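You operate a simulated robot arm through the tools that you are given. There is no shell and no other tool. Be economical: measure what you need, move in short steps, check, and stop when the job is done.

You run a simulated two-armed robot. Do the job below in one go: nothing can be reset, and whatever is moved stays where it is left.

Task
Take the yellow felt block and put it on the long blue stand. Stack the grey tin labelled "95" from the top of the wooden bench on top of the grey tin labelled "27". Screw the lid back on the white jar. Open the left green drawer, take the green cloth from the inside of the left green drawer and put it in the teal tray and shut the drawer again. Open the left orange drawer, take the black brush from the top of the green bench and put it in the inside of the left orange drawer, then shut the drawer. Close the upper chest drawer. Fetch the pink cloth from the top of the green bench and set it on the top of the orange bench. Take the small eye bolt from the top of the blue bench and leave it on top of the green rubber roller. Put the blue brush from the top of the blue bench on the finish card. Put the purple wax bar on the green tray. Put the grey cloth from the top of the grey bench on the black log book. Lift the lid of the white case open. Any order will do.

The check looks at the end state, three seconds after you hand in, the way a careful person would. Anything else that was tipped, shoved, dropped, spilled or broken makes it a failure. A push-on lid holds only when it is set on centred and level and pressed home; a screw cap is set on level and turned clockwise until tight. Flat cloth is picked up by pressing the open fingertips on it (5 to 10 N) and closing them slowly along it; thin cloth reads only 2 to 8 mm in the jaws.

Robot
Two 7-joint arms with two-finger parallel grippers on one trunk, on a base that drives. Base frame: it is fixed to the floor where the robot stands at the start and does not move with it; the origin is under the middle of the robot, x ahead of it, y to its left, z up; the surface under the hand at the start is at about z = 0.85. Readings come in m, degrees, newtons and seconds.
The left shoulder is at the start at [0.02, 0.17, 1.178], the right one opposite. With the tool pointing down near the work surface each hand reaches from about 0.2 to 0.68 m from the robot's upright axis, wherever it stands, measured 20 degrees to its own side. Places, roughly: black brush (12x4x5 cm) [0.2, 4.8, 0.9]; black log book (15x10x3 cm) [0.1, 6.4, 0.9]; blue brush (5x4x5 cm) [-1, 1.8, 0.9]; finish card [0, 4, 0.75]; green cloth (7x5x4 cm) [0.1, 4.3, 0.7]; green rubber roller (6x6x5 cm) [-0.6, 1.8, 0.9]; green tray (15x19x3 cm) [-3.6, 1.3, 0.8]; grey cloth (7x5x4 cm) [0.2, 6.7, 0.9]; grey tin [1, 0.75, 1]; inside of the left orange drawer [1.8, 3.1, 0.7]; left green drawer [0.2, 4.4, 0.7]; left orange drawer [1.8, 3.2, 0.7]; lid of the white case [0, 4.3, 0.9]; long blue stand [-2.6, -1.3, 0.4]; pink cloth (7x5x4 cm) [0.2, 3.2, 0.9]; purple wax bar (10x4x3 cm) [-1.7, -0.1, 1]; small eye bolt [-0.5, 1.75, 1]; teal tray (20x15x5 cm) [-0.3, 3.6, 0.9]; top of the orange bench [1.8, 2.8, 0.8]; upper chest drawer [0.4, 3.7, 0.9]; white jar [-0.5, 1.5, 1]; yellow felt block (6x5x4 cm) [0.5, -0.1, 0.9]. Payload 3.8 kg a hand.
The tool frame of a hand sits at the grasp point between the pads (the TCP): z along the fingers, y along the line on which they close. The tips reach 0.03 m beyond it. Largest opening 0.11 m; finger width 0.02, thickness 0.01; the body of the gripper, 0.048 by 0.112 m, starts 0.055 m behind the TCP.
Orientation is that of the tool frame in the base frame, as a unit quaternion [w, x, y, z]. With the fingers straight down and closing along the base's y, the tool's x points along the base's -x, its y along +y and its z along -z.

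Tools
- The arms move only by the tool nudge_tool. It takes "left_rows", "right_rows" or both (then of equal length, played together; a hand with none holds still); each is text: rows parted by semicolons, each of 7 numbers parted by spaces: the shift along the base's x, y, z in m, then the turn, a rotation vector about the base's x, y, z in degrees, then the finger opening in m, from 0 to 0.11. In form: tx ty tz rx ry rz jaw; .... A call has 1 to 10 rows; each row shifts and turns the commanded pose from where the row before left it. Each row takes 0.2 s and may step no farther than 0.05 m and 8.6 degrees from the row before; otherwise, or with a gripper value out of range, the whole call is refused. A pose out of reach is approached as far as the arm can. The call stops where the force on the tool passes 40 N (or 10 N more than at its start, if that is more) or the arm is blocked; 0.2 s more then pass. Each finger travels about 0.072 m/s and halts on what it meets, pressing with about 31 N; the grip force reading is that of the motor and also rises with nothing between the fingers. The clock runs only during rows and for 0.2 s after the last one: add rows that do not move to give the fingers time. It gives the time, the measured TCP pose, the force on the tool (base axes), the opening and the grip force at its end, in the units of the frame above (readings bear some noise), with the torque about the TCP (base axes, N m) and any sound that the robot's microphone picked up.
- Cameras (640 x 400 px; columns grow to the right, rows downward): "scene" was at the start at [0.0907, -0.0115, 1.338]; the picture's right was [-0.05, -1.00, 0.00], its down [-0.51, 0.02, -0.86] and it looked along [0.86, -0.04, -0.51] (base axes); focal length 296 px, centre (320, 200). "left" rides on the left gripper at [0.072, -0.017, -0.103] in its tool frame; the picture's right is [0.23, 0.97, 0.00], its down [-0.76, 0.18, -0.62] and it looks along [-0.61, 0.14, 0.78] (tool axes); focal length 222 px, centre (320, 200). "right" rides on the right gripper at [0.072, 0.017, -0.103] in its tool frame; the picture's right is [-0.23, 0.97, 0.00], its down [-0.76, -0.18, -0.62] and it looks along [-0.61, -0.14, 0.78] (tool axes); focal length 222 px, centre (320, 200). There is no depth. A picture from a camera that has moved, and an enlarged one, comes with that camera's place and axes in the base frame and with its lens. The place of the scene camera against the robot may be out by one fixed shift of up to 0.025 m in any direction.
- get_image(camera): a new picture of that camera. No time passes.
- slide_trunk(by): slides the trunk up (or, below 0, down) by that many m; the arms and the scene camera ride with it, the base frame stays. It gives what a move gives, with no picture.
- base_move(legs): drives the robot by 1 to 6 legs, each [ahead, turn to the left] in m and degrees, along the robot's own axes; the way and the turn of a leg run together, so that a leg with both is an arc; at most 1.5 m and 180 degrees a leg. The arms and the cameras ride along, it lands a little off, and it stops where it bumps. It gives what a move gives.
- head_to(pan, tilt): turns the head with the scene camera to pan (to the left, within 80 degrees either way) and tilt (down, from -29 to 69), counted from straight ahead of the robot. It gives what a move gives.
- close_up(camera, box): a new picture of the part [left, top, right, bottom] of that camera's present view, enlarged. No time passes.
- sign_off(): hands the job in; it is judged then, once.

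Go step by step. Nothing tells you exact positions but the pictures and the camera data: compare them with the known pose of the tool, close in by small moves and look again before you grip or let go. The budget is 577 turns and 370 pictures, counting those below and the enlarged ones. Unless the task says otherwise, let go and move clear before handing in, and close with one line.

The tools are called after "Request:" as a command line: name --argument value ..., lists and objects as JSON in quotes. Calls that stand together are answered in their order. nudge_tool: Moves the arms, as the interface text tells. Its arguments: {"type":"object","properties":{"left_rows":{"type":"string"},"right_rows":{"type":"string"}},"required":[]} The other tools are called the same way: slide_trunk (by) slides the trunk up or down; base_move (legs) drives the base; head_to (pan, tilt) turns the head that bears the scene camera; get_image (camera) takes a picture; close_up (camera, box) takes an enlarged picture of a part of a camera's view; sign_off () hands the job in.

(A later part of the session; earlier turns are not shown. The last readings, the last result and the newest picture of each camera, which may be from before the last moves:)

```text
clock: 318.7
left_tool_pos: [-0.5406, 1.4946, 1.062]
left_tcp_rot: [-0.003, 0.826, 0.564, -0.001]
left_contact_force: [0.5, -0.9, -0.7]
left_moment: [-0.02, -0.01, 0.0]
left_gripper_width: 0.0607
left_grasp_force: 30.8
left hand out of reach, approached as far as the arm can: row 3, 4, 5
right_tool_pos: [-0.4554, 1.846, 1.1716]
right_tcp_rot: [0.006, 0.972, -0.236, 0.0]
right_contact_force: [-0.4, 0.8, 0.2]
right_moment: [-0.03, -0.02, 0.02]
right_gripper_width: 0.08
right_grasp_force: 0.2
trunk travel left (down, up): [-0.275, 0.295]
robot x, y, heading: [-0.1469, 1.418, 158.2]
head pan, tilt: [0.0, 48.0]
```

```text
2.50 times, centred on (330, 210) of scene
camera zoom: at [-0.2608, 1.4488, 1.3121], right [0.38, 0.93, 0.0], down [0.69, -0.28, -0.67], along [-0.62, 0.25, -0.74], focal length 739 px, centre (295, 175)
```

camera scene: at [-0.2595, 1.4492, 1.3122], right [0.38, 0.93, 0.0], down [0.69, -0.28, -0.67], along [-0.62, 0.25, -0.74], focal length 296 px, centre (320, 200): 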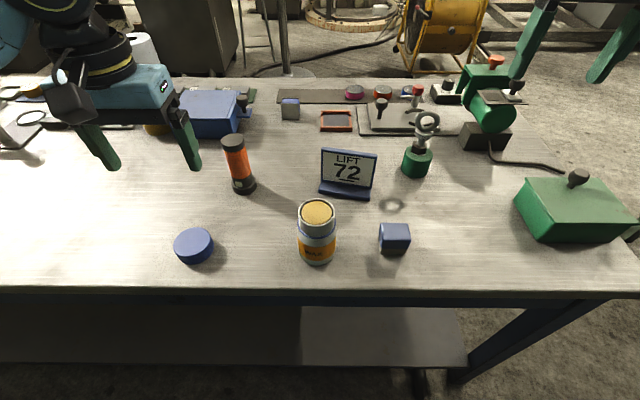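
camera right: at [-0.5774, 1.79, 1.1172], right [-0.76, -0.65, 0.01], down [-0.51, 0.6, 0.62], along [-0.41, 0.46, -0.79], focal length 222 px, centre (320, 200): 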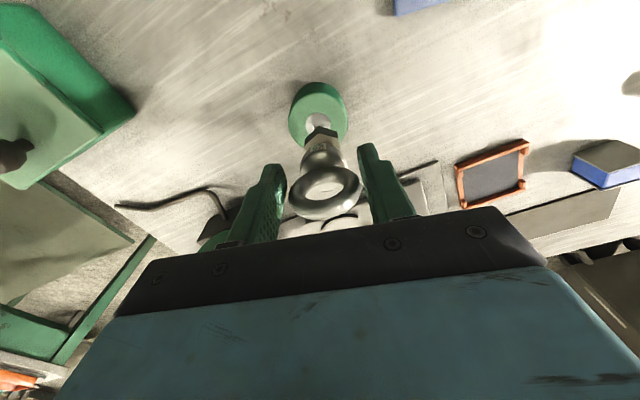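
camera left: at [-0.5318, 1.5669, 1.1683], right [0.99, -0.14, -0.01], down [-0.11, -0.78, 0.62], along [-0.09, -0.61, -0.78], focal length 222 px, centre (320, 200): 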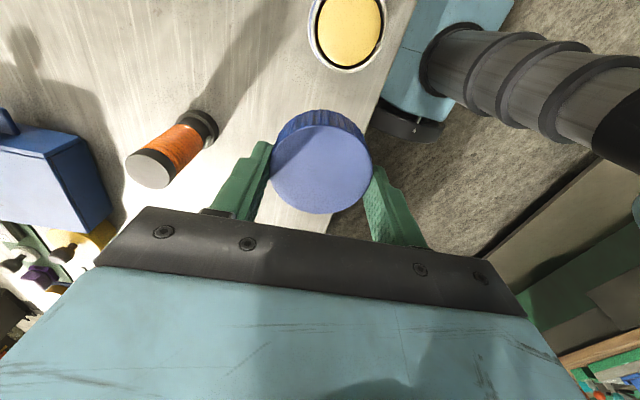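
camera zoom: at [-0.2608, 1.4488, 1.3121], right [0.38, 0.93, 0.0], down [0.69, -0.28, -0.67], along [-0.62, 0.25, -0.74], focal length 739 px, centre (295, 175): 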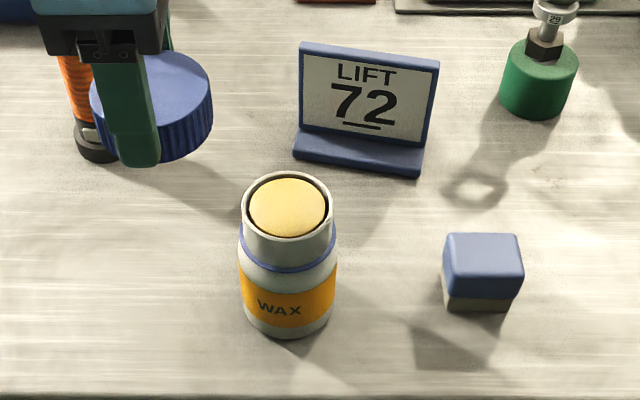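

The jar's mouth is at (-0.512, 1.563), but this hand turn is too cramped here. I back the base up 10 cm for a better reach.

Request:
base_move --legs '[[-0.1, 0]]'

Request:
nudge_tool --left_rows "-0.02 0.02 0 0 0 0 0.045; -0.02 0.01 0 0 0 0 0.045; -0.02 0.0 0 0 0 0 0.045; 0 0 0 0 0 0 0.045"

Request:
get_image --camera "left"

```text
clock: 319.8
left_tool_pos: [-0.4486, 1.4561, 1.0639]
left_tcp_rot: [-0.004, 0.824, 0.566, -0.003]
left_contact_force: [0.8, 0.3, 0.5]
left_moment: [0.02, 0.03, 0.03]
left_gripper_width: 0.0609
left_grasp_force: 30.7
right_tool_pos: [-0.3663, 1.8082, 1.1728]
right_tcp_rot: [0.006, 0.972, -0.234, 0.0]
right_contact_force: [0.2, -0.4, 1.2]
right_moment: [0.03, 0.01, 0.03]
right_gripper_width: 0.0801
right_grasp_force: 0.1
trunk travel left (down, up): [-0.275, 0.295]
robot x, y, heading: [-0.0572, 1.3832, 157.9]
head pan, tilt: [0.0, 48.0]
```

```text
clock: 320.8
left_tool_pos: [-0.5111, 1.4856, 1.0652]
left_tcp_rot: [-0.003, 0.824, 0.566, -0.002]
left_contact_force: [0.3, -0.8, 0.0]
left_moment: [-0.01, -0.01, 0.0]
left_gripper_width: 0.0607
left_grasp_force: 31.3
right_tool_pos: [-0.3655, 1.809, 1.1711]
right_tcp_rot: [0.006, 0.972, -0.236, 0.001]
right_contact_force: [0.2, -0.6, 0.6]
right_moment: [0.02, -0.01, 0.01]
right_gripper_width: 0.0802
right_grasp_force: 0.1
trunk travel left (down, up): [-0.275, 0.295]
robot x, y, heading: [-0.0588, 1.3855, 157.9]
head pan, tilt: [0.0, 48.0]
```

```text
260 pictures are left
camera left: at [-0.5015, 1.5585, 1.1688], right [0.99, -0.14, -0.01], down [-0.1, -0.78, 0.62], along [-0.09, -0.61, -0.78], focal length 222 px, centre (320, 200)
```

left: 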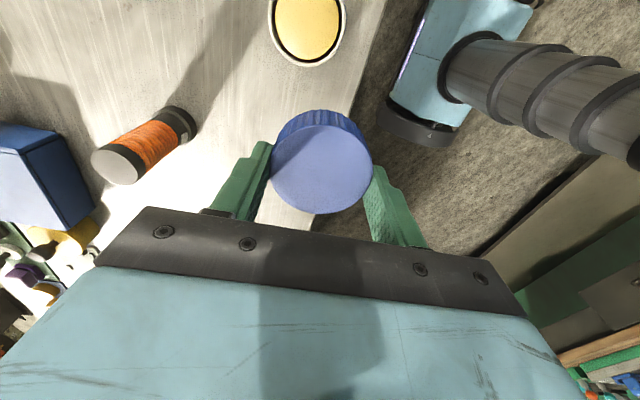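

Request:
nudge_tool --left_rows "-0.0005 0.038 0 -0.15 -0.38 0 0.045; -0.0005 0.038 0 0 0 0 0.045; 0 0 -0.02 0 0 0 0.045; 0 0 -0.015 0 0 0 0.045; 0 0 0 0 0 0 0.045"

Request:
close_up --camera "scene" --box '[250, 110, 410, 250]'

Request:
get_image --camera "left"

Request:
get_image --camera "right"

```text
clock: 322.0
left_tool_pos: [-0.5119, 1.5622, 1.0288]
left_tcp_rot: [0.0, 0.824, 0.566, 0.001]
left_contact_force: [-0.3, 0.9, 0.3]
left_moment: [-0.03, 0.01, 0.02]
left_gripper_width: 0.0606
left_grasp_force: 30.8
right_tool_pos: [-0.3643, 1.8076, 1.1716]
right_tcp_rot: [0.006, 0.972, -0.234, 0.0]
right_contact_force: [0.5, 0.6, 0.2]
right_moment: [0.01, -0.01, 0.03]
right_gripper_width: 0.0803
right_grasp_force: 0.0
trunk travel left (down, up): [-0.275, 0.295]
robot x, y, heading: [-0.0571, 1.3818, 158.0]
head pan, tilt: [0.0, 48.0]
```

```text
2.86 times, centred on (330, 180) of scene
camera zoom: at [-0.1699, 1.4123, 1.3122], right [0.37, 0.93, 0.0], down [0.69, -0.28, -0.67], along [-0.62, 0.25, -0.74], focal length 844 px, centre (291, 257)
```

zoom: 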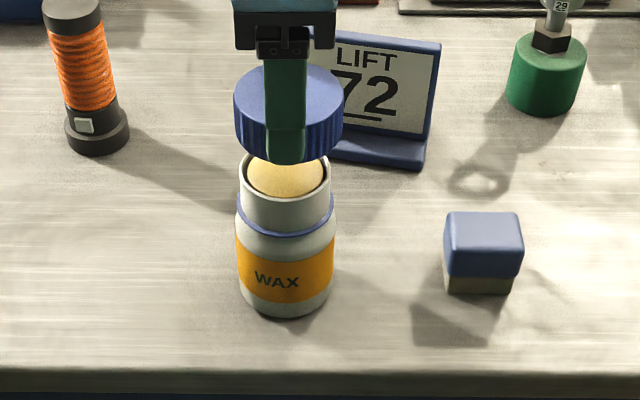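

```text
258 pictures are left
camera left: at [-0.503, 1.6351, 1.1322], right [0.99, -0.14, 0.0], down [-0.11, -0.78, 0.62], along [-0.09, -0.62, -0.78], focal length 222 px, centre (320, 200)
```

left: 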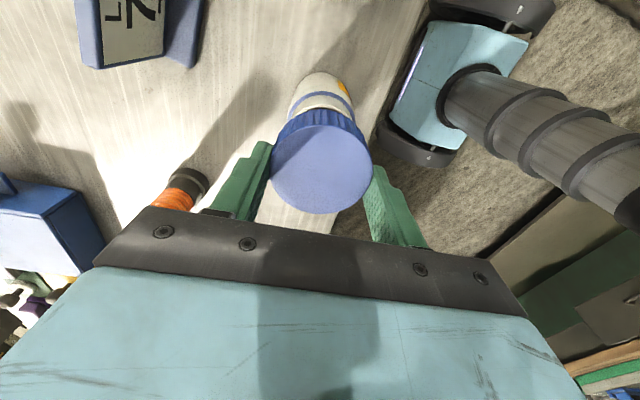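

```text
257 pictures are left
camera right: at [-0.3082, 1.7615, 1.2753], right [-0.65, -0.76, 0.01], down [-0.6, 0.51, 0.62], along [-0.48, 0.39, -0.79], focal length 222 px, centre (320, 200)
```

right: 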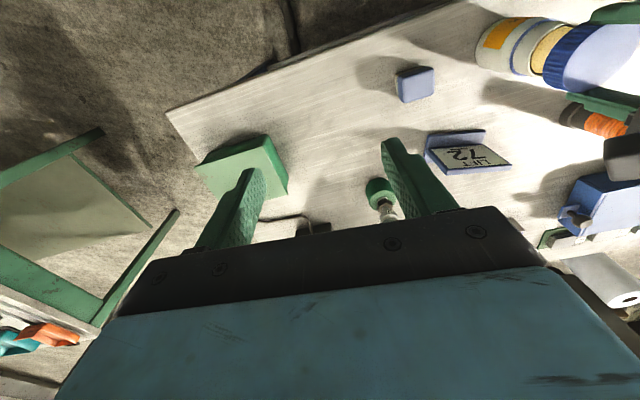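

The lid hangs centred over the mouth in both views. I lower gently to contact.

Request:
nudge_tool --left_rows "0 0 -0.02 0 0 0 0.045; 0 0 -0.01 0 0 0 0.045; 0 0 -0.004 0 0 0 0.045; 0 0 -0.003 0 0 0 0.045; 0 0 0 0 0 0 0.045"

Request:
close_up --camera "scene" --box '[250, 110, 410, 250]'

```text
clock: 323.2
left_tool_pos: [-0.5135, 1.5619, 0.9951]
left_tcp_rot: [-0.004, 0.825, 0.566, 0.0]
left_contact_force: [-4.0, -0.8, 34.6]
left_moment: [-0.52, -0.39, -0.06]
left_gripper_width: 0.0612
left_grasp_force: 30.8
right_tool_pos: [-0.3641, 1.8078, 1.1733]
right_tcp_rot: [0.006, 0.972, -0.235, 0.0]
right_contact_force: [0.3, 0.3, -0.1]
right_moment: [-0.02, -0.01, -0.02]
right_gripper_width: 0.0801
right_grasp_force: 0.1
trunk travel left (down, up): [-0.275, 0.295]
robot x, y, heading: [-0.063, 1.3825, 158.2]
head pan, tilt: [0.0, 48.0]
```

```text
2.86 times, centred on (330, 180) of scene
camera zoom: at [-0.168, 1.4115, 1.3126], right [0.37, 0.93, 0.0], down [0.69, -0.28, -0.67], along [-0.62, 0.25, -0.74], focal length 844 px, centre (291, 257)
```

zoom: 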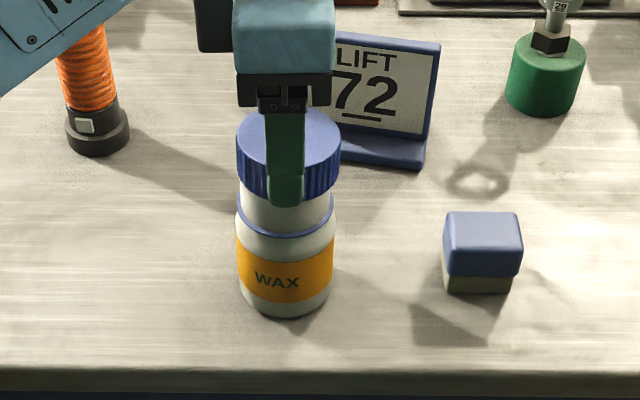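

Request:
nudge_tool --left_rows "0 0 0.0015 0 0 0 0.045; 0 0 0 0 0 0 0.045"

Request:
close_up --camera "scene" --box '[290, 140, 370, 230]'

```text
clock: 323.8
left_tool_pos: [-0.5133, 1.5632, 0.9952]
left_tcp_rot: [-0.002, 0.825, 0.566, -0.001]
left_contact_force: [-2.0, -0.1, 27.1]
left_moment: [-0.34, -0.28, -0.04]
left_gripper_width: 0.0611
left_grasp_force: 31.0
right_tool_pos: [-0.3645, 1.8088, 1.1735]
right_tcp_rot: [0.007, 0.972, -0.236, 0.0]
right_contact_force: [0.1, -0.2, 0.4]
right_moment: [-0.04, 0.02, 0.0]
right_gripper_width: 0.08
right_grasp_force: 0.1
trunk travel left (down, up): [-0.275, 0.295]
robot x, y, heading: [-0.0579, 1.3831, 157.9]
head pan, tilt: [0.0, 48.0]
```

```text
4.44 times, centred on (330, 185) of scene
camera zoom: at [-0.1684, 1.4118, 1.3123], right [0.37, 0.93, 0.0], down [0.69, -0.28, -0.67], along [-0.62, 0.25, -0.74], focal length 1313 px, centre (276, 267)
```

zoom: 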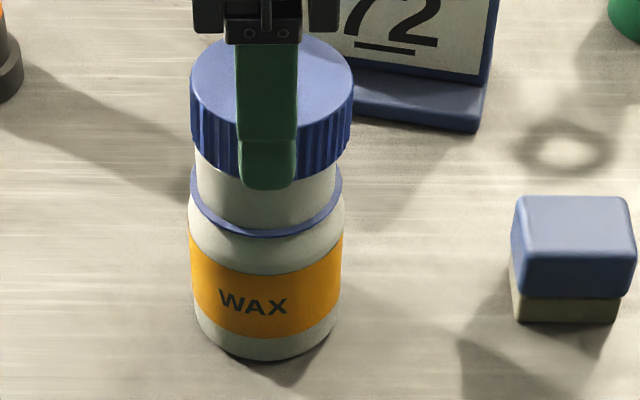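

The lid is about 2 mm off to the right and away; I raise slightly, correct, and set it down again.

Request:
nudge_tool --left_rows "0 0 0.003 0 0 0 0.045; 0.0012 -0.0022 0 0 0 0 0.045; 0 0 -0.003 0 0 0 0.045; 0 0 0 0 0 0 0.045"

```text
clock: 324.8
left_tool_pos: [-0.5111, 1.5597, 0.9953]
left_tcp_rot: [-0.002, 0.824, 0.566, 0.001]
left_contact_force: [-3.1, -0.4, 22.2]
left_moment: [-0.36, -0.12, -0.02]
left_gripper_width: 0.0609
left_grasp_force: 30.8
right_tool_pos: [-0.3648, 1.8084, 1.1721]
right_tcp_rot: [0.006, 0.972, -0.236, 0.0]
right_contact_force: [-0.8, 0.0, 0.2]
right_moment: [-0.01, 0.03, 0.01]
right_gripper_width: 0.0799
right_grasp_force: 0.1
trunk travel left (down, up): [-0.275, 0.295]
robot x, y, heading: [-0.0606, 1.3814, 157.8]
head pan, tilt: [0.0, 48.0]
```

I try the first clockwise turn with light pressure and watch the torque.

Request:
nudge_tool --left_rows "0 0 0 0 0 -8 0.045; 0 0 0 0 0 -8 0.045; 0 0 0 0 0 -8 0.045; 0 0 0 0 0 -8 0.045; 0 0 0 0 0 0 0.045"

Request:
close_up --camera "scene" --box '[290, 140, 370, 230]'

```text
clock: 326.0
left_tool_pos: [-0.5088, 1.5592, 0.9955]
left_tcp_rot: [-0.001, 0.949, 0.316, 0.0]
left_contact_force: [9.2, 1.4, 29.2]
left_moment: [-0.41, -1.04, 0.16]
left_gripper_width: 0.0614
left_grasp_force: 31.3
right_tool_pos: [-0.3631, 1.8092, 1.1723]
right_tcp_rot: [0.006, 0.972, -0.236, -0.001]
right_contact_force: [0.3, -0.8, -0.5]
right_moment: [0.02, -0.02, 0.04]
right_gripper_width: 0.08
right_grasp_force: 0.0
trunk travel left (down, up): [-0.275, 0.295]
robot x, y, heading: [-0.0578, 1.3811, 158.1]
head pan, tilt: [0.0, 48.0]
```

```text
4.44 times, centred on (330, 185) of scene
camera zoom: at [-0.167, 1.412, 1.3125], right [0.37, 0.93, 0.0], down [0.69, -0.28, -0.67], along [-0.62, 0.25, -0.74], focal length 1313 px, centre (276, 267)
```

zoom: 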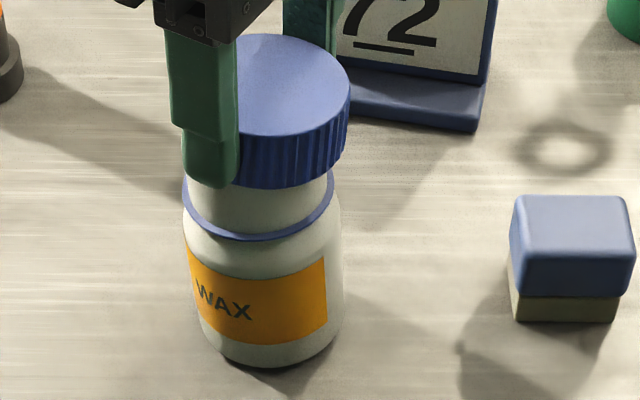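

The jar turns along with the lid, so it must be held with the right hand. I turn back and lift the lid off a little.

Request:
nudge_tool --left_rows "0 0 0.002 0 0 8 0.045; 0 0 0 0 0 8 0.045; 0 0 0 0 0 8 0.045; 0 0 0 0 0 8 0.045; 0 0 0.005 0 0 0 0.045; 0 0 0.01 0 0 0 0.045; 0 0 0 0 0 0 0.045"

Request:
close_up --camera "scene" --box '[250, 110, 410, 250]'

```text
clock: 327.6
left_tool_pos: [-0.5111, 1.5596, 1.0107]
left_tcp_rot: [0.0, 0.824, 0.566, 0.001]
left_contact_force: [0.4, -0.3, 0.1]
left_moment: [0.02, 0.02, -0.01]
left_gripper_width: 0.0614
left_grasp_force: 31.0
right_tool_pos: [-0.3661, 1.8087, 1.1714]
right_tcp_rot: [0.006, 0.972, -0.235, 0.0]
right_contact_force: [0.8, 0.5, -0.9]
right_moment: [0.03, -0.01, 0.01]
right_gripper_width: 0.0801
right_grasp_force: 0.0
trunk travel left (down, up): [-0.275, 0.295]
robot x, y, heading: [-0.0553, 1.3831, 158.0]
head pan, tilt: [0.0, 48.0]
```

```text
2.86 times, centred on (330, 180) of scene
camera zoom: at [-0.1699, 1.4126, 1.3121], right [0.37, 0.93, 0.0], down [0.69, -0.28, -0.67], along [-0.62, 0.25, -0.74], focal length 844 px, centre (291, 257)
```

zoom: 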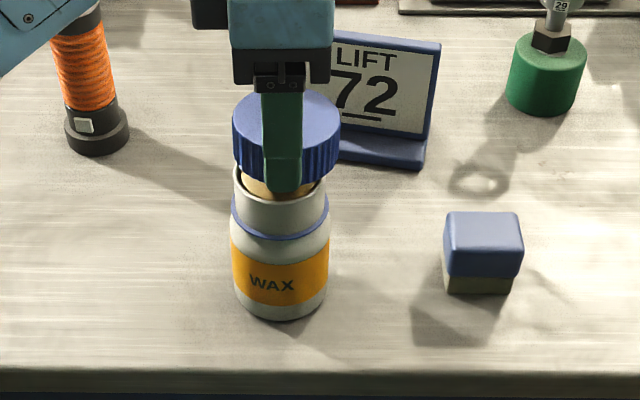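

The jar stands fine. I bring the right hand in from the robot's side, pitched forward, to clasp the jar's body low down.

Request:
nudge_tool --right_rows "0.011 -0.025 -0.007 3 7.4 1 0.1; 0.011 -0.025 -0.007 3 7.4 1 0.1; 0.011 -0.025 -0.007 3 7.4 1 0.1; 0.011 -0.025 -0.007 3 7.4 1 0.1; 0.011 -0.025 -0.007 3 7.4 1 0.1; 0.011 -0.025 -0.007 3 7.4 0 0.1; 0 0 0 0 0 0 0.1"

Request:
get_image --camera "scene"

Request:
get_image --camera "right"

```text
clock: 329.2
left_tool_pos: [-0.5096, 1.5612, 1.0107]
left_tcp_rot: [-0.001, 0.825, 0.566, 0.001]
left_contact_force: [1.0, -0.3, -0.3]
left_moment: [0.02, -0.04, -0.01]
left_gripper_width: 0.0609
left_grasp_force: 31.4
right_tool_pos: [-0.3463, 1.6591, 1.1505]
right_tcp_rot: [-0.057, 0.898, -0.171, -0.401]
right_contact_force: [0.9, 1.0, 0.4]
right_moment: [-0.04, 0.01, 0.0]
right_gripper_width: 0.0999
right_grasp_force: 0.0
right hand out of reach, approached as far as the arm can: row 5, 6
trunk travel left (down, up): [-0.275, 0.295]
robot x, y, heading: [-0.0558, 1.3827, 158.0]
head pan, tilt: [0.0, 48.0]
```

```text
252 pictures are left
camera scene: at [-0.1694, 1.4131, 1.3122], right [0.37, 0.93, 0.0], down [0.69, -0.28, -0.67], along [-0.62, 0.25, -0.74], focal length 296 px, centre (320, 200)
```

scene: 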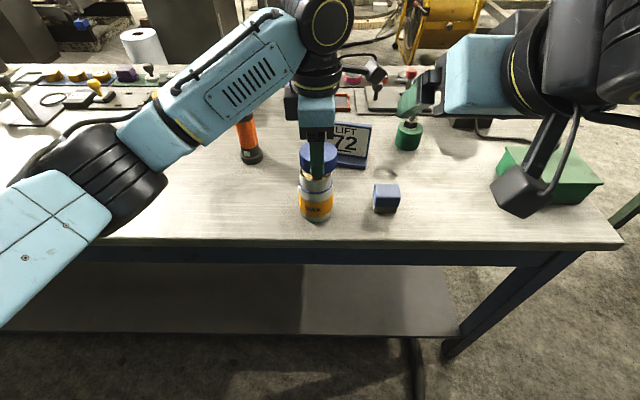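

```text
251 pictures are left
camera right: at [-0.2355, 1.5993, 1.1671], right [-0.48, -0.85, 0.2], down [0.03, 0.22, 0.98], along [-0.87, 0.48, -0.08], focal length 222 px, centre (320, 200)
```

right: 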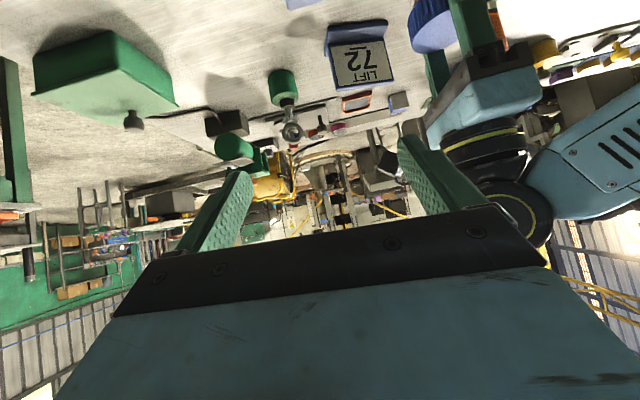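

Request:
nudge_tool --right_rows "-0.003 -0.034 -0.012 0 0 0 0.1; -0.003 -0.034 -0.012 0 0 0 0.1; -0.003 -0.034 -0.012 0 0 0 0.1; -0.003 -0.034 -0.012 0 0 0 0.1; -0.0135 0 -0.031 0 0 0 0.1; -0.0135 0 -0.031 0 0 0 0.1; -0.0135 0 -0.031 0 0 0 0.1; -0.0135 0 -0.031 0 0 0 0.1; 0 0 0 0 0 0 0.1"

Request:
get_image --camera "scene"

Request:
get_image --camera "right"

```text
clock: 331.2
left_tool_pos: [-0.511, 1.559, 1.01]
left_tcp_rot: [-0.001, 0.825, 0.565, 0.001]
left_contact_force: [-0.1, -0.6, -0.4]
left_moment: [-0.03, 0.0, 0.02]
left_gripper_width: 0.061
left_grasp_force: 31.0
right_tool_pos: [-0.4141, 1.5236, 0.9792]
right_tcp_rot: [-0.058, 0.898, -0.171, -0.4]
right_contact_force: [-0.2, -0.1, 0.1]
right_moment: [0.02, 0.01, -0.02]
right_gripper_width: 0.1
right_grasp_force: 0.0
trunk travel left (down, up): [-0.275, 0.295]
robot x, y, heading: [-0.0571, 1.3784, 157.7]
head pan, tilt: [0.0, 48.0]
```

```text
250 pictures are left
camera scene: at [-0.1697, 1.4126, 1.3122], right [0.37, 0.93, 0.0], down [0.69, -0.28, -0.67], along [-0.62, 0.25, -0.74], focal length 296 px, centre (320, 200)
```

scene: 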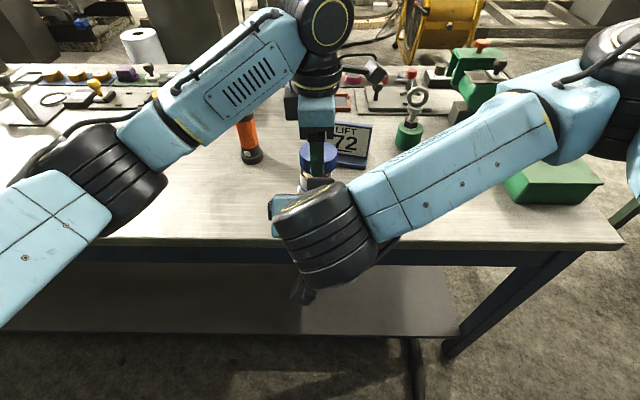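

```text
249 pictures are left
camera right: at [-0.3026, 1.4637, 0.9955], right [-0.48, -0.85, 0.2], down [0.03, 0.22, 0.98], along [-0.87, 0.48, -0.08], focal length 222 px, centre (320, 200)
```

right: 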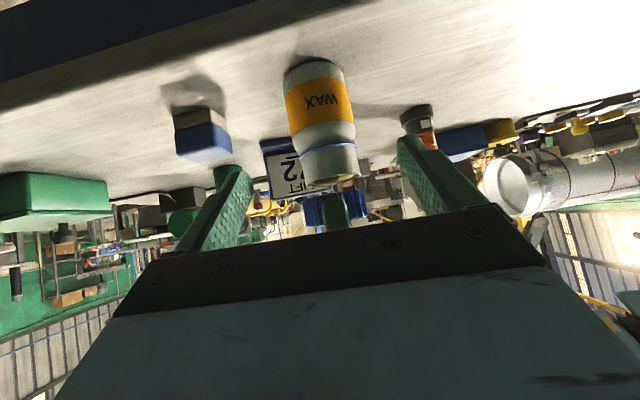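

The jar is well between the fingers' line. I advance along the hand's axis.

Request:
nudge_tool --right_rows "-0.0182 0.0062 -0.0174 0 0 0 0.1; -0.0182 0.0062 -0.0174 0 0 0 0.1; -0.0182 0.0062 -0.0174 0 0 0 0.1; -0.0182 0.0062 -0.0174 0 0 0 0.1; 0 0 0 0 0 0 0.1"

Request:
get_image --camera "right"

Request:
get_image --camera "left"

```text
clock: 332.4
left_tool_pos: [-0.5122, 1.5596, 1.0097]
left_tcp_rot: [-0.001, 0.823, 0.567, -0.001]
left_contact_force: [-8.8, 2.5, -4.8]
left_moment: [0.1, 0.47, 0.02]
left_gripper_width: 0.0608
left_grasp_force: 30.6
right_tool_pos: [-0.4864, 1.5493, 0.9081]
right_tcp_rot: [-0.057, 0.899, -0.171, -0.4]
right_contact_force: [9.8, -1.9, 5.3]
right_moment: [0.2, 0.6, -0.07]
right_gripper_width: 0.0999
right_grasp_force: 0.1
trunk travel left (down, up): [-0.275, 0.295]
robot x, y, heading: [-0.0581, 1.3815, 158.0]
head pan, tilt: [0.0, 48.0]
```

```text
248 pictures are left
camera right: at [-0.3744, 1.4884, 0.9244], right [-0.48, -0.85, 0.2], down [0.03, 0.22, 0.98], along [-0.88, 0.48, -0.08], focal length 222 px, centre (320, 200)
```

right: 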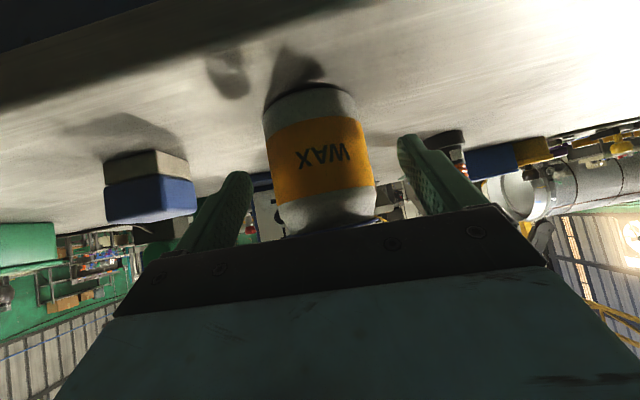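

```text
247 pictures are left
camera left: at [-0.5023, 1.6325, 1.114], right [0.99, -0.14, 0.0], down [-0.11, -0.78, 0.62], along [-0.09, -0.62, -0.78], focal length 222 px, centre (320, 200)
```

left: 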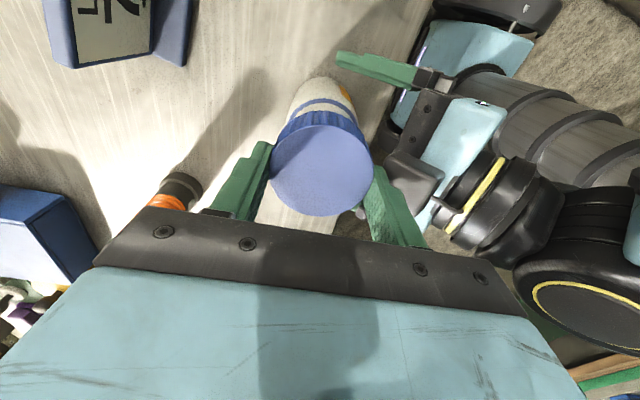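

The right palm touched the left finger. I back the right hand off a little and turn the left hand so its fingers stand left–right, clear of the front.

Request:
nudge_tool --right_rows "0.0182 -0.0062 0.0174 0 0 0 0.1; 0.0182 -0.0062 0.0174 0 0 0 0.1; 0 0 0 0 0 0 0.1; 0 0 0 0 0 0 0.1; 0 0 0 0 0 0 0.1; 0 0 0 0 0 0 0.1; 0 0 0 0 0 0 0.1; 0 0 0 0 0 0 0.1; 0 0 0 0 0 0 0.1" --left_rows "0 0 0.005 0 0 0 0.045; 0 0 0 0 0 0 0.045; 0 0 0 0 0 -8 0.045; 0 0 0 0 0 -8 0.045; 0 0 0 0 0 -8 0.045; 0 0 0 0 0 -8 0.045; 0 0 0 0 0 -8 0.045; 0 0 0 0 0 -8 0.045; 0 0 0 0 0 0 0.045"

Request:
nudge_tool --right_rows "-0.0182 0.0062 -0.0174 0 0 0 0.1; -0.0182 0.0062 -0.0174 0 0 0 0.1; -0.007 0.0024 -0.007 0 0 0 0.1; -0.007 0.0024 -0.007 0 0 0 0.1; 0 0 0 0 0 0 0.1"

Request:
get_image --camera "right"

Request:
get_image --camera "left"

```text
clock: 334.4
left_tool_pos: [-0.5105, 1.5615, 1.0149]
left_tcp_rot: [0.0, 0.984, 0.18, 0.001]
left_contact_force: [0.4, -0.7, 0.7]
left_moment: [-0.02, 0.01, -0.01]
left_gripper_width: 0.0606
left_grasp_force: 31.1
right_tool_pos: [-0.4507, 1.5375, 0.9421]
right_tcp_rot: [-0.057, 0.899, -0.17, -0.399]
right_contact_force: [-0.3, 0.5, -0.1]
right_moment: [0.0, 0.02, -0.04]
right_gripper_width: 0.1003
right_grasp_force: 0.1
trunk travel left (down, up): [-0.275, 0.295]
robot x, y, heading: [-0.0574, 1.3839, 158.0]
head pan, tilt: [0.0, 48.0]
```

```text
clock: 335.6
left_tool_pos: [-0.5096, 1.5614, 1.0153]
left_tcp_rot: [-0.001, 0.984, 0.18, 0.001]
left_contact_force: [0.9, -0.8, 0.2]
left_moment: [0.02, -0.01, -0.01]
left_gripper_width: 0.0607
left_grasp_force: 30.8
right_tool_pos: [-0.5008, 1.5543, 0.8961]
right_tcp_rot: [-0.057, 0.898, -0.17, -0.401]
right_contact_force: [-0.5, -0.2, -0.2]
right_moment: [0.02, 0.01, 0.0]
right_gripper_width: 0.1
right_grasp_force: 0.1
trunk travel left (down, up): [-0.275, 0.295]
robot x, y, heading: [-0.0583, 1.3839, 157.9]
head pan, tilt: [0.0, 48.0]
```

```text
246 pictures are left
camera right: at [-0.389, 1.4943, 0.9125], right [-0.48, -0.85, 0.2], down [0.03, 0.22, 0.98], along [-0.87, 0.48, -0.08], focal length 222 px, centre (320, 200)
```

right: 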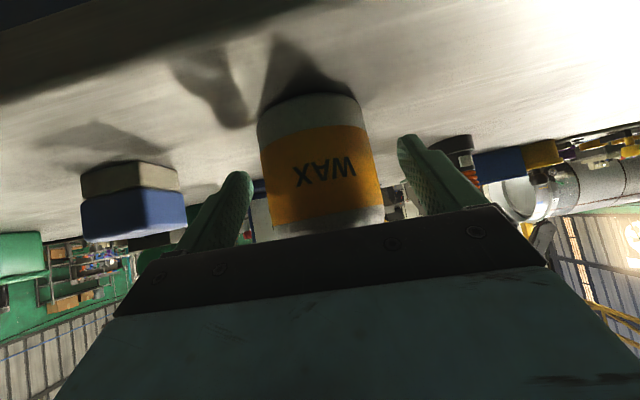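

```text
245 pictures are left
camera left: at [-0.4501, 1.6017, 1.1199], right [0.56, -0.83, 0.0], down [-0.65, -0.44, 0.62], along [-0.52, -0.35, -0.78], focal length 222 px, centre (320, 200)
```

left: 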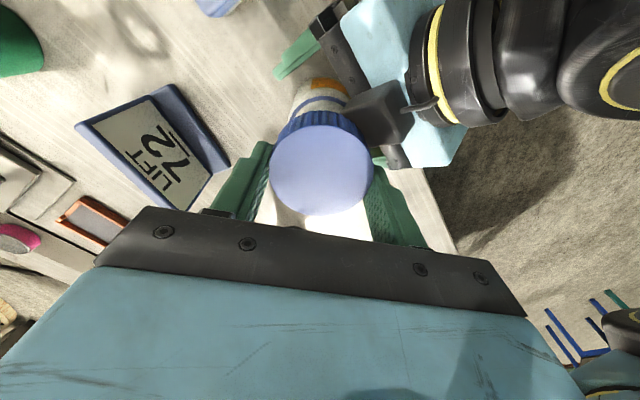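

Request:
close_up --camera "scene" --box '[250, 110, 410, 250]'

Request:
close_up --camera "left" --box '[240, 20, 480, 220]'

```text
2.86 times, centred on (330, 180) of scene
camera zoom: at [-0.1698, 1.4125, 1.3122], right [0.37, 0.93, 0.0], down [0.69, -0.28, -0.67], along [-0.62, 0.25, -0.74], focal length 844 px, centre (291, 257)
```

zoom: 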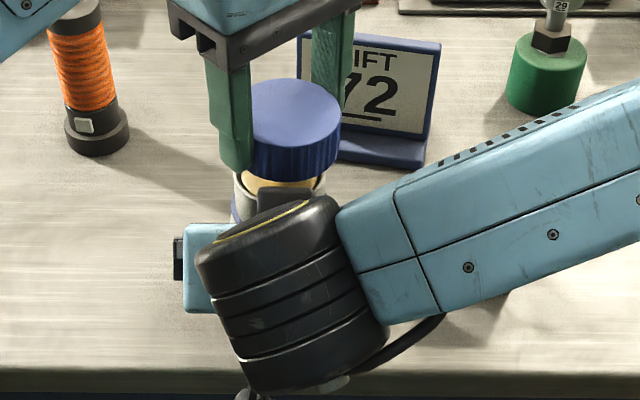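

```text
2.00 times, centred on (360, 120) of left
camera zoom: at [-0.4501, 1.6017, 1.1199], right [0.56, -0.83, 0.0], down [-0.65, -0.44, 0.62], along [-0.52, -0.35, -0.78], focal length 444 px, centre (240, 360)
```

zoom: 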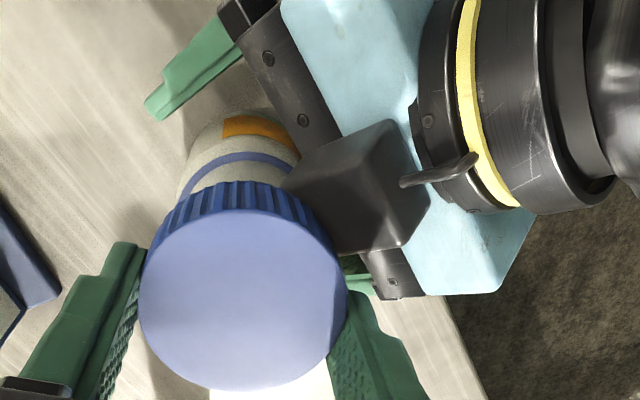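

A box on top of the right hand gets in the lid's way at this pitch. I'll retreat, back the base up 15 cm and come in flatter.

Request:
nudge_tool --right_rows "0.0182 -0.0062 0.0174 0 0 0 0.1; 0.0182 -0.0062 0.0174 0 0 0 0.1; 0.0182 -0.0062 0.0174 0 0 0 0.1; 0.0182 -0.0062 0.0174 0 0 0 0.1; 0.0182 -0.0062 0.0174 0 0 0 0.1; 0 0 0 0 0 0 0.1" --left_rows "0 0 0.02 0 0 0 0.045; 0 0 0.01 0 0 0 0.045; 0 0 0 0 0 0 0.045; 0 0 0 0 0 0 0.045; 0 0 0 0 0 0 0.045; 0 0 0 0 0 0 0.045"

Request:
base_move --legs '[[-0.15, 0]]'

Request:
nudge_tool --left_rows "-0.035 0.014 0 0 0 0 0.045; -0.035 0.014 0 0 0 0 0.045; -0.035 0.014 0 0 0 0 0.045; -0.034 0.014 0 0 0 0 0.045; 0 0 0 0 0 0 0.045" --right_rows "-0.015 0.006 0 2.8 6.9 0 0.1; -0.015 0.006 0 2.8 6.9 0 0.1; -0.015 0.006 0 2.8 6.9 0 0.1; -0.015 0.006 0 0 0 0 0.1; 0 0 0 0 0 0 0.1"

Request:
get_image --camera "scene"

Request:
get_image --camera "right"

```text
clock: 337.0
left_tool_pos: [-0.5111, 1.5585, 1.0443]
left_tcp_rot: [-0.001, 0.983, 0.182, 0.0]
left_contact_force: [0.3, -0.2, 0.7]
left_moment: [-0.03, 0.0, 0.0]
left_gripper_width: 0.0605
left_grasp_force: 31.5
right_tool_pos: [-0.408, 1.5234, 0.984]
right_tcp_rot: [-0.057, 0.899, -0.171, -0.4]
right_contact_force: [0.3, 0.1, -0.4]
right_moment: [-0.01, 0.04, -0.04]
right_gripper_width: 0.1003
right_grasp_force: 0.0
trunk travel left (down, up): [-0.275, 0.295]
robot x, y, heading: [-0.0598, 1.3824, 158.0]
head pan, tilt: [0.0, 48.0]
```

```text
clock: 338.4
left_tool_pos: [-0.3734, 1.5033, 1.0446]
left_tcp_rot: [0.0, 0.983, 0.182, 0.0]
left_contact_force: [0.4, 0.0, 0.2]
left_moment: [0.0, 0.02, 0.03]
left_gripper_width: 0.0611
left_grasp_force: 31.0
right_tool_pos: [-0.2719, 1.4688, 0.9835]
right_tcp_rot: [-0.057, 0.898, -0.17, -0.402]
right_contact_force: [1.2, -0.3, 0.1]
right_moment: [-0.03, 0.03, 0.01]
right_gripper_width: 0.1003
right_grasp_force: 0.0
trunk travel left (down, up): [-0.275, 0.295]
robot x, y, heading: [0.0791, 1.3262, 158.2]
head pan, tilt: [0.0, 48.0]
```

```text
clock: 339.6
left_tool_pos: [-0.4801, 1.5387, 1.0422]
left_tcp_rot: [0.0, 0.983, 0.182, 0.0]
left_contact_force: [1.0, -0.2, -0.5]
left_moment: [-0.01, 0.0, -0.01]
left_gripper_width: 0.061
left_grasp_force: 31.7
left hand out of reach, approached as far as the arm can: row 3, 4
right_tool_pos: [-0.3334, 1.4939, 0.9838]
right_tcp_rot: [-0.091, 0.806, -0.148, -0.566]
right_contact_force: [0.5, 0.5, 0.1]
right_moment: [0.03, -0.01, 0.03]
right_gripper_width: 0.0998
right_grasp_force: 0.2
trunk travel left (down, up): [-0.275, 0.295]
robot x, y, heading: [0.0801, 1.3284, 158.1]
head pan, tilt: [0.0, 48.0]
```

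```text
242 pictures are left
camera scene: at [-0.0336, 1.358, 1.3122], right [0.37, 0.93, 0.0], down [0.69, -0.28, -0.67], along [-0.62, 0.25, -0.74], focal length 296 px, centre (320, 200)
```

scene: 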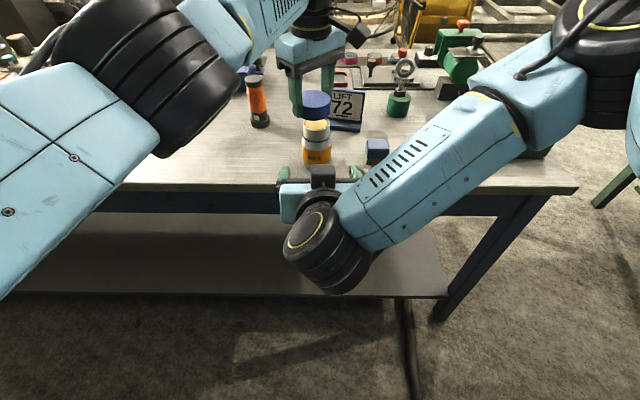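

```text
241 pictures are left
camera right: at [-0.2232, 1.4352, 0.9509], right [-0.4, -0.88, 0.23], down [0.37, 0.07, 0.92], along [-0.83, 0.46, 0.3], focal length 222 px, centre (320, 200)
```

right: 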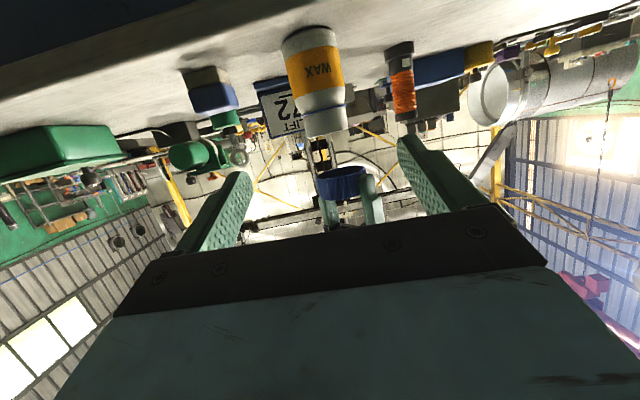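

Request:
base_move --legs '[[0.06, 0]]'

Request:
get_image --camera "left"

Request:
get_image --camera "right"

```text
clock: 340.6
left_tool_pos: [-0.5382, 1.5602, 1.0407]
left_tcp_rot: [0.0, 0.983, 0.182, 0.001]
left_contact_force: [0.0, 1.1, -0.6]
left_moment: [0.0, -0.02, -0.01]
left_gripper_width: 0.0607
left_grasp_force: 31.1
right_tool_pos: [-0.3872, 1.5161, 0.9833]
right_tcp_rot: [-0.09, 0.806, -0.147, -0.566]
right_contact_force: [-0.7, -0.9, -0.2]
right_moment: [-0.01, 0.04, 0.01]
right_gripper_width: 0.0999
right_grasp_force: 0.1
trunk travel left (down, up): [-0.275, 0.295]
robot x, y, heading: [0.0241, 1.3508, 158.3]
head pan, tilt: [0.0, 48.0]
```

```text
240 pictures are left
camera left: at [-0.4772, 1.6019, 1.1461], right [0.56, -0.83, 0.0], down [-0.65, -0.44, 0.62], along [-0.51, -0.35, -0.78], focal length 222 px, centre (320, 200)
```

left: 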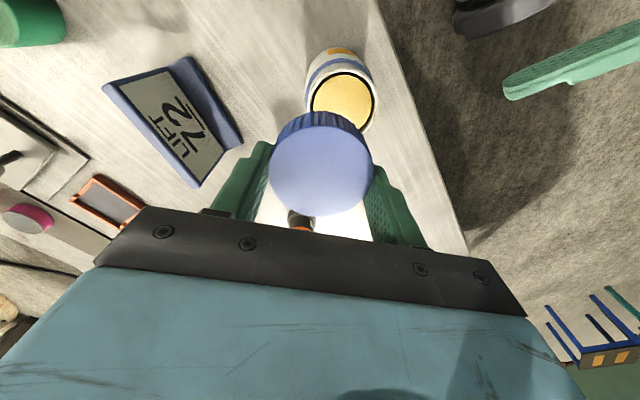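

```text
239 pictures are left
camera right: at [-0.2792, 1.4572, 0.9505], right [-0.4, -0.88, 0.23], down [0.37, 0.08, 0.93], along [-0.84, 0.46, 0.3], focal length 222 px, centre (320, 200)
```

right: 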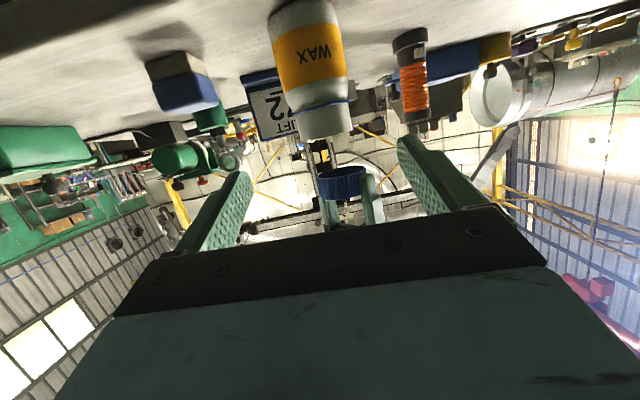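

The jar is at (-0.506,1.559). I lower the right hand and slide in flatter around the jar's body.

Request:
nudge_tool --right_rows "0 0 -0.02 0 0 0 0.1; 0 0 -0.02 0 0 0 0.1; -0.023 0.0081 -0.0089 0 0 0 0.1; -0.023 0.0081 -0.0089 0 0 0 0.1; -0.023 0.0081 -0.0089 0 0 0 0.1; -0.023 0.0081 -0.0089 0 0 0 0.1; 0 0 0 0 0 0 0.1"

Request:
get_image --camera "right"

Request:
get_image --camera "left"

Request:
close_up --camera "scene" --box '[250, 80, 410, 220]'

```text
clock: 342.2
left_tool_pos: [-0.5357, 1.5602, 1.0417]
left_tcp_rot: [-0.001, 0.983, 0.182, 0.001]
left_contact_force: [-0.2, -0.9, -0.1]
left_moment: [0.02, -0.01, -0.01]
left_gripper_width: 0.0606
left_grasp_force: 30.8
right_tool_pos: [-0.4817, 1.5483, 0.9068]
right_tcp_rot: [-0.091, 0.806, -0.148, -0.566]
right_contact_force: [-0.4, -0.6, 0.2]
right_moment: [0.0, 0.03, 0.0]
right_gripper_width: 0.0998
right_grasp_force: 0.0
trunk travel left (down, up): [-0.275, 0.295]
robot x, y, heading: [0.025, 1.3518, 157.9]
head pan, tilt: [0.0, 48.0]
```

```text
238 pictures are left
camera right: at [-0.3722, 1.4902, 0.8749], right [-0.4, -0.88, 0.23], down [0.37, 0.07, 0.92], along [-0.84, 0.46, 0.3], focal length 222 px, centre (320, 200)
```

right: 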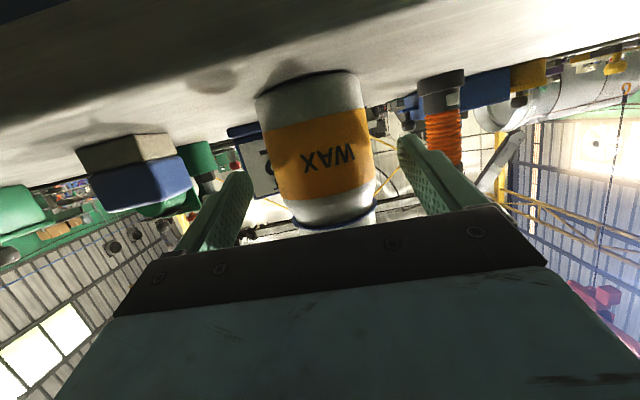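

```text
237 pictures are left
camera left: at [-0.476, 1.6014, 1.1468], right [0.56, -0.83, 0.0], down [-0.65, -0.44, 0.62], along [-0.52, -0.35, -0.78], focal length 222 px, centre (320, 200)
```

left: 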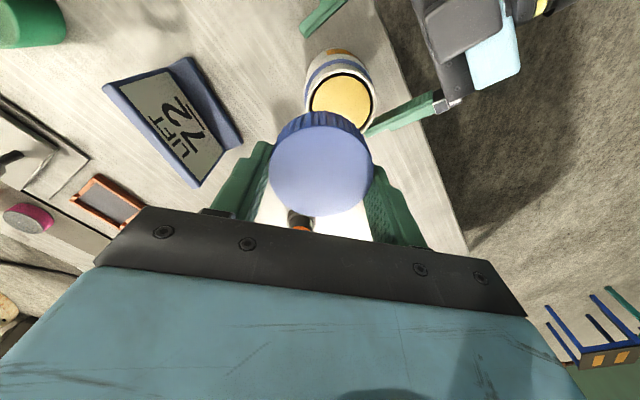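

```text
2.86 times, centred on (330, 150) of scene
camera zoom: at [-0.0889, 1.3798, 1.3122], right [0.37, 0.93, 0.0], down [0.69, -0.28, -0.67], along [-0.62, 0.25, -0.74], focal length 844 px, centre (291, 343)
```

zoom: 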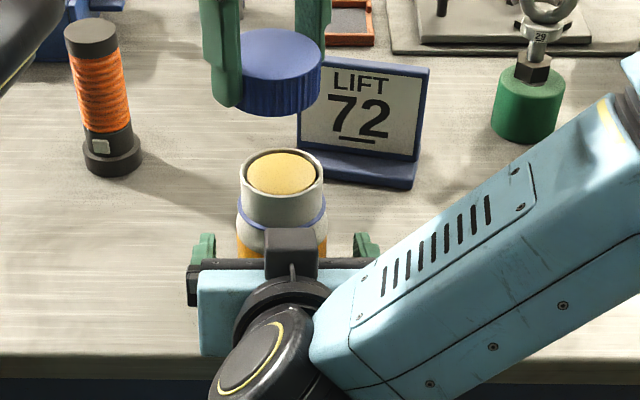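

Request:
nudge_tool --right_rows "-0.0159 0.0056 -0.008 0 0 0 0.1; 0 0 0 0 0 0 0.085; 0 0 0 0 0 0 0.075; 0 0 0 0 0 0 0.065; 0 0 0 0 0 0 0.055; 0 0 0 0 0 0 0.045; 0 0 0 0 0 0 0.045"

Request:
get_image --camera "left"

Request:
close_up --camera "scene" --box '[250, 80, 410, 220]'

```text
clock: 343.8
left_tool_pos: [-0.5357, 1.5602, 1.0417]
left_tcp_rot: [0.0, 0.983, 0.182, 0.0]
left_contact_force: [0.1, 0.9, -0.2]
left_moment: [-0.02, -0.01, -0.02]
left_gripper_width: 0.0605
left_grasp_force: 31.0
right_tool_pos: [-0.4964, 1.5532, 0.8985]
right_tcp_rot: [-0.09, 0.806, -0.148, -0.566]
right_contact_force: [-1.1, -1.3, -0.3]
right_moment: [0.04, 0.01, -0.01]
right_gripper_width: 0.064
right_grasp_force: 30.8
trunk travel left (down, up): [-0.275, 0.295]
robot x, y, heading: [0.0234, 1.3488, 158.1]
head pan, tilt: [0.0, 48.0]
```

```text
235 pictures are left
camera left: at [-0.4762, 1.6014, 1.1467], right [0.56, -0.83, 0.0], down [-0.65, -0.44, 0.62], along [-0.52, -0.35, -0.78], focal length 222 px, centre (320, 200)
```

left: 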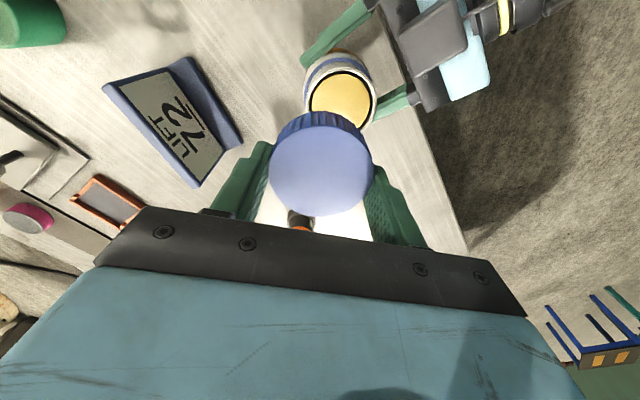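

```text
2.86 times, centred on (330, 150) of scene
camera zoom: at [-0.0892, 1.3797, 1.3122], right [0.37, 0.93, 0.0], down [0.69, -0.28, -0.67], along [-0.62, 0.25, -0.74], focal length 844 px, centre (291, 343)
```

zoom: 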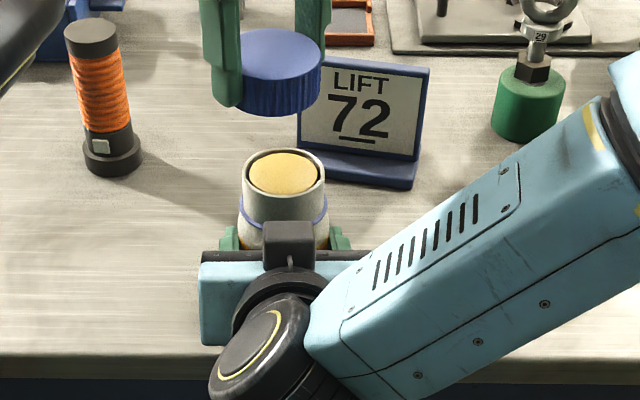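

The jar is clasped at 64 mm. I bring the lid back over the mouth.

Request:
nudge_tool --left_rows "0.015 0 0 0 0 0 0.045; 0.0147 0 -0.01 0 0 0 0.045; 0 0 -0.01 0 0 0 0.045; 0 0 0 0 0 0 0.045"

Request:
close_up --camera "scene" --box '[270, 80, 390, 190]'

Request:
close_up --camera "left" --box '[220, 20, 440, 240]'

```text
clock: 344.8
left_tool_pos: [-0.507, 1.5599, 1.0214]
left_tcp_rot: [0.0, 0.983, 0.181, 0.001]
left_contact_force: [0.1, 0.3, -0.4]
left_moment: [0.01, 0.01, -0.01]
left_gripper_width: 0.0606
left_grasp_force: 30.8
right_tool_pos: [-0.497, 1.5537, 0.9002]
right_tcp_rot: [-0.09, 0.806, -0.148, -0.566]
right_contact_force: [-0.9, 0.8, 0.4]
right_moment: [0.11, -0.01, 0.02]
right_gripper_width: 0.0639
right_grasp_force: 31.1
trunk travel left (down, up): [-0.275, 0.295]
robot x, y, heading: [0.0222, 1.3477, 158.3]
head pan, tilt: [0.0, 48.0]
```

```text
3.64 times, centred on (330, 135) of scene
camera zoom: at [-0.0891, 1.3799, 1.3122], right [0.37, 0.93, 0.0], down [0.69, -0.28, -0.67], along [-0.62, 0.25, -0.74], focal length 1074 px, centre (284, 436)
```

zoom: 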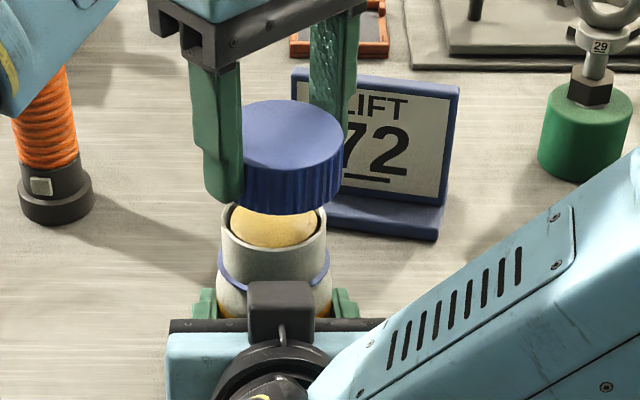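

```text
1.82 times, centred on (330, 130) of left
camera zoom: at [-0.4468, 1.6015, 1.1266], right [0.56, -0.83, 0.0], down [-0.65, -0.44, 0.62], along [-0.51, -0.35, -0.78], focal length 404 px, centre (302, 327)
```

zoom: 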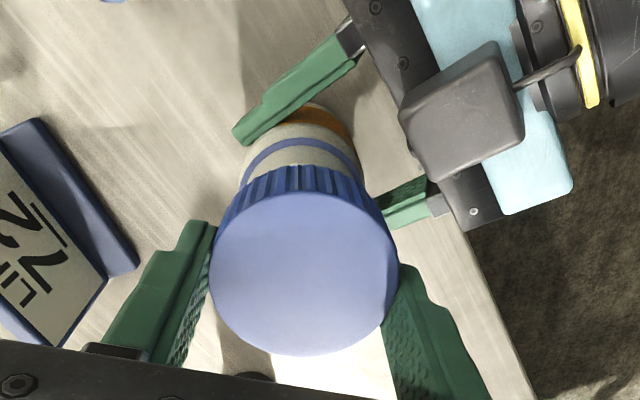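

Request:
nudge_tool --left_rows "-0.001 -0.001 -0.018 0 0 0 0.045; 0 0 -0.004 0 0 0 0.045; 0 0 0 0 0 0 0.045"

Request:
close_up --camera "scene" --box '[270, 80, 390, 190]'

```text
clock: 345.6
left_tool_pos: [-0.5089, 1.5572, 1.0003]
left_tcp_rot: [0.001, 0.983, 0.182, -0.001]
left_contact_force: [0.4, 0.7, -0.1]
left_moment: [0.0, 0.03, 0.03]
left_gripper_width: 0.0607
left_grasp_force: 31.0
right_tool_pos: [-0.4962, 1.5538, 0.9005]
right_tcp_rot: [-0.091, 0.806, -0.148, -0.566]
right_contact_force: [1.2, 1.4, 0.5]
right_moment: [0.07, -0.03, 0.02]
right_gripper_width: 0.0642
right_grasp_force: 30.8
trunk travel left (down, up): [-0.275, 0.295]
robot x, y, heading: [0.0255, 1.3516, 157.8]
head pan, tilt: [0.0, 48.0]
```

```text
3.64 times, centred on (330, 135) of scene
camera zoom: at [-0.089, 1.3799, 1.3122], right [0.37, 0.93, 0.0], down [0.69, -0.28, -0.67], along [-0.62, 0.25, -0.74], focal length 1074 px, centre (284, 436)
```

zoom: 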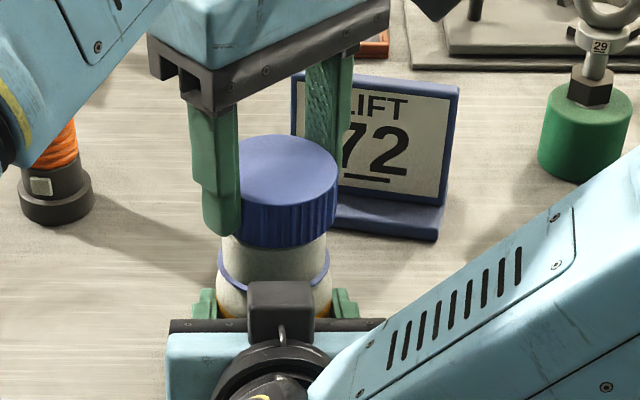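

Request:
nudge_tool --left_rows "0 0 -0.003 0 0 0 0.045; 0 0 -0.002 0 0 0 0.045; 0 0 0 0 0 0 0.045"

```text
clock: 346.4
left_tool_pos: [-0.5084, 1.5592, 0.9957]
left_tcp_rot: [0.0, 0.983, 0.183, 0.001]
left_contact_force: [0.5, 0.5, 0.5]
left_moment: [0.01, -0.02, 0.0]
left_gripper_width: 0.0609
left_grasp_force: 31.0
right_tool_pos: [-0.4975, 1.5536, 0.8999]
right_tcp_rot: [-0.091, 0.805, -0.148, -0.567]
right_contact_force: [-0.4, 1.0, -0.4]
right_moment: [0.17, 0.0, -0.03]
right_gripper_width: 0.0639
right_grasp_force: 30.8
trunk travel left (down, up): [-0.275, 0.295]
robot x, y, heading: [0.0214, 1.3545, 158.1]
head pan, tilt: [0.0, 48.0]
```

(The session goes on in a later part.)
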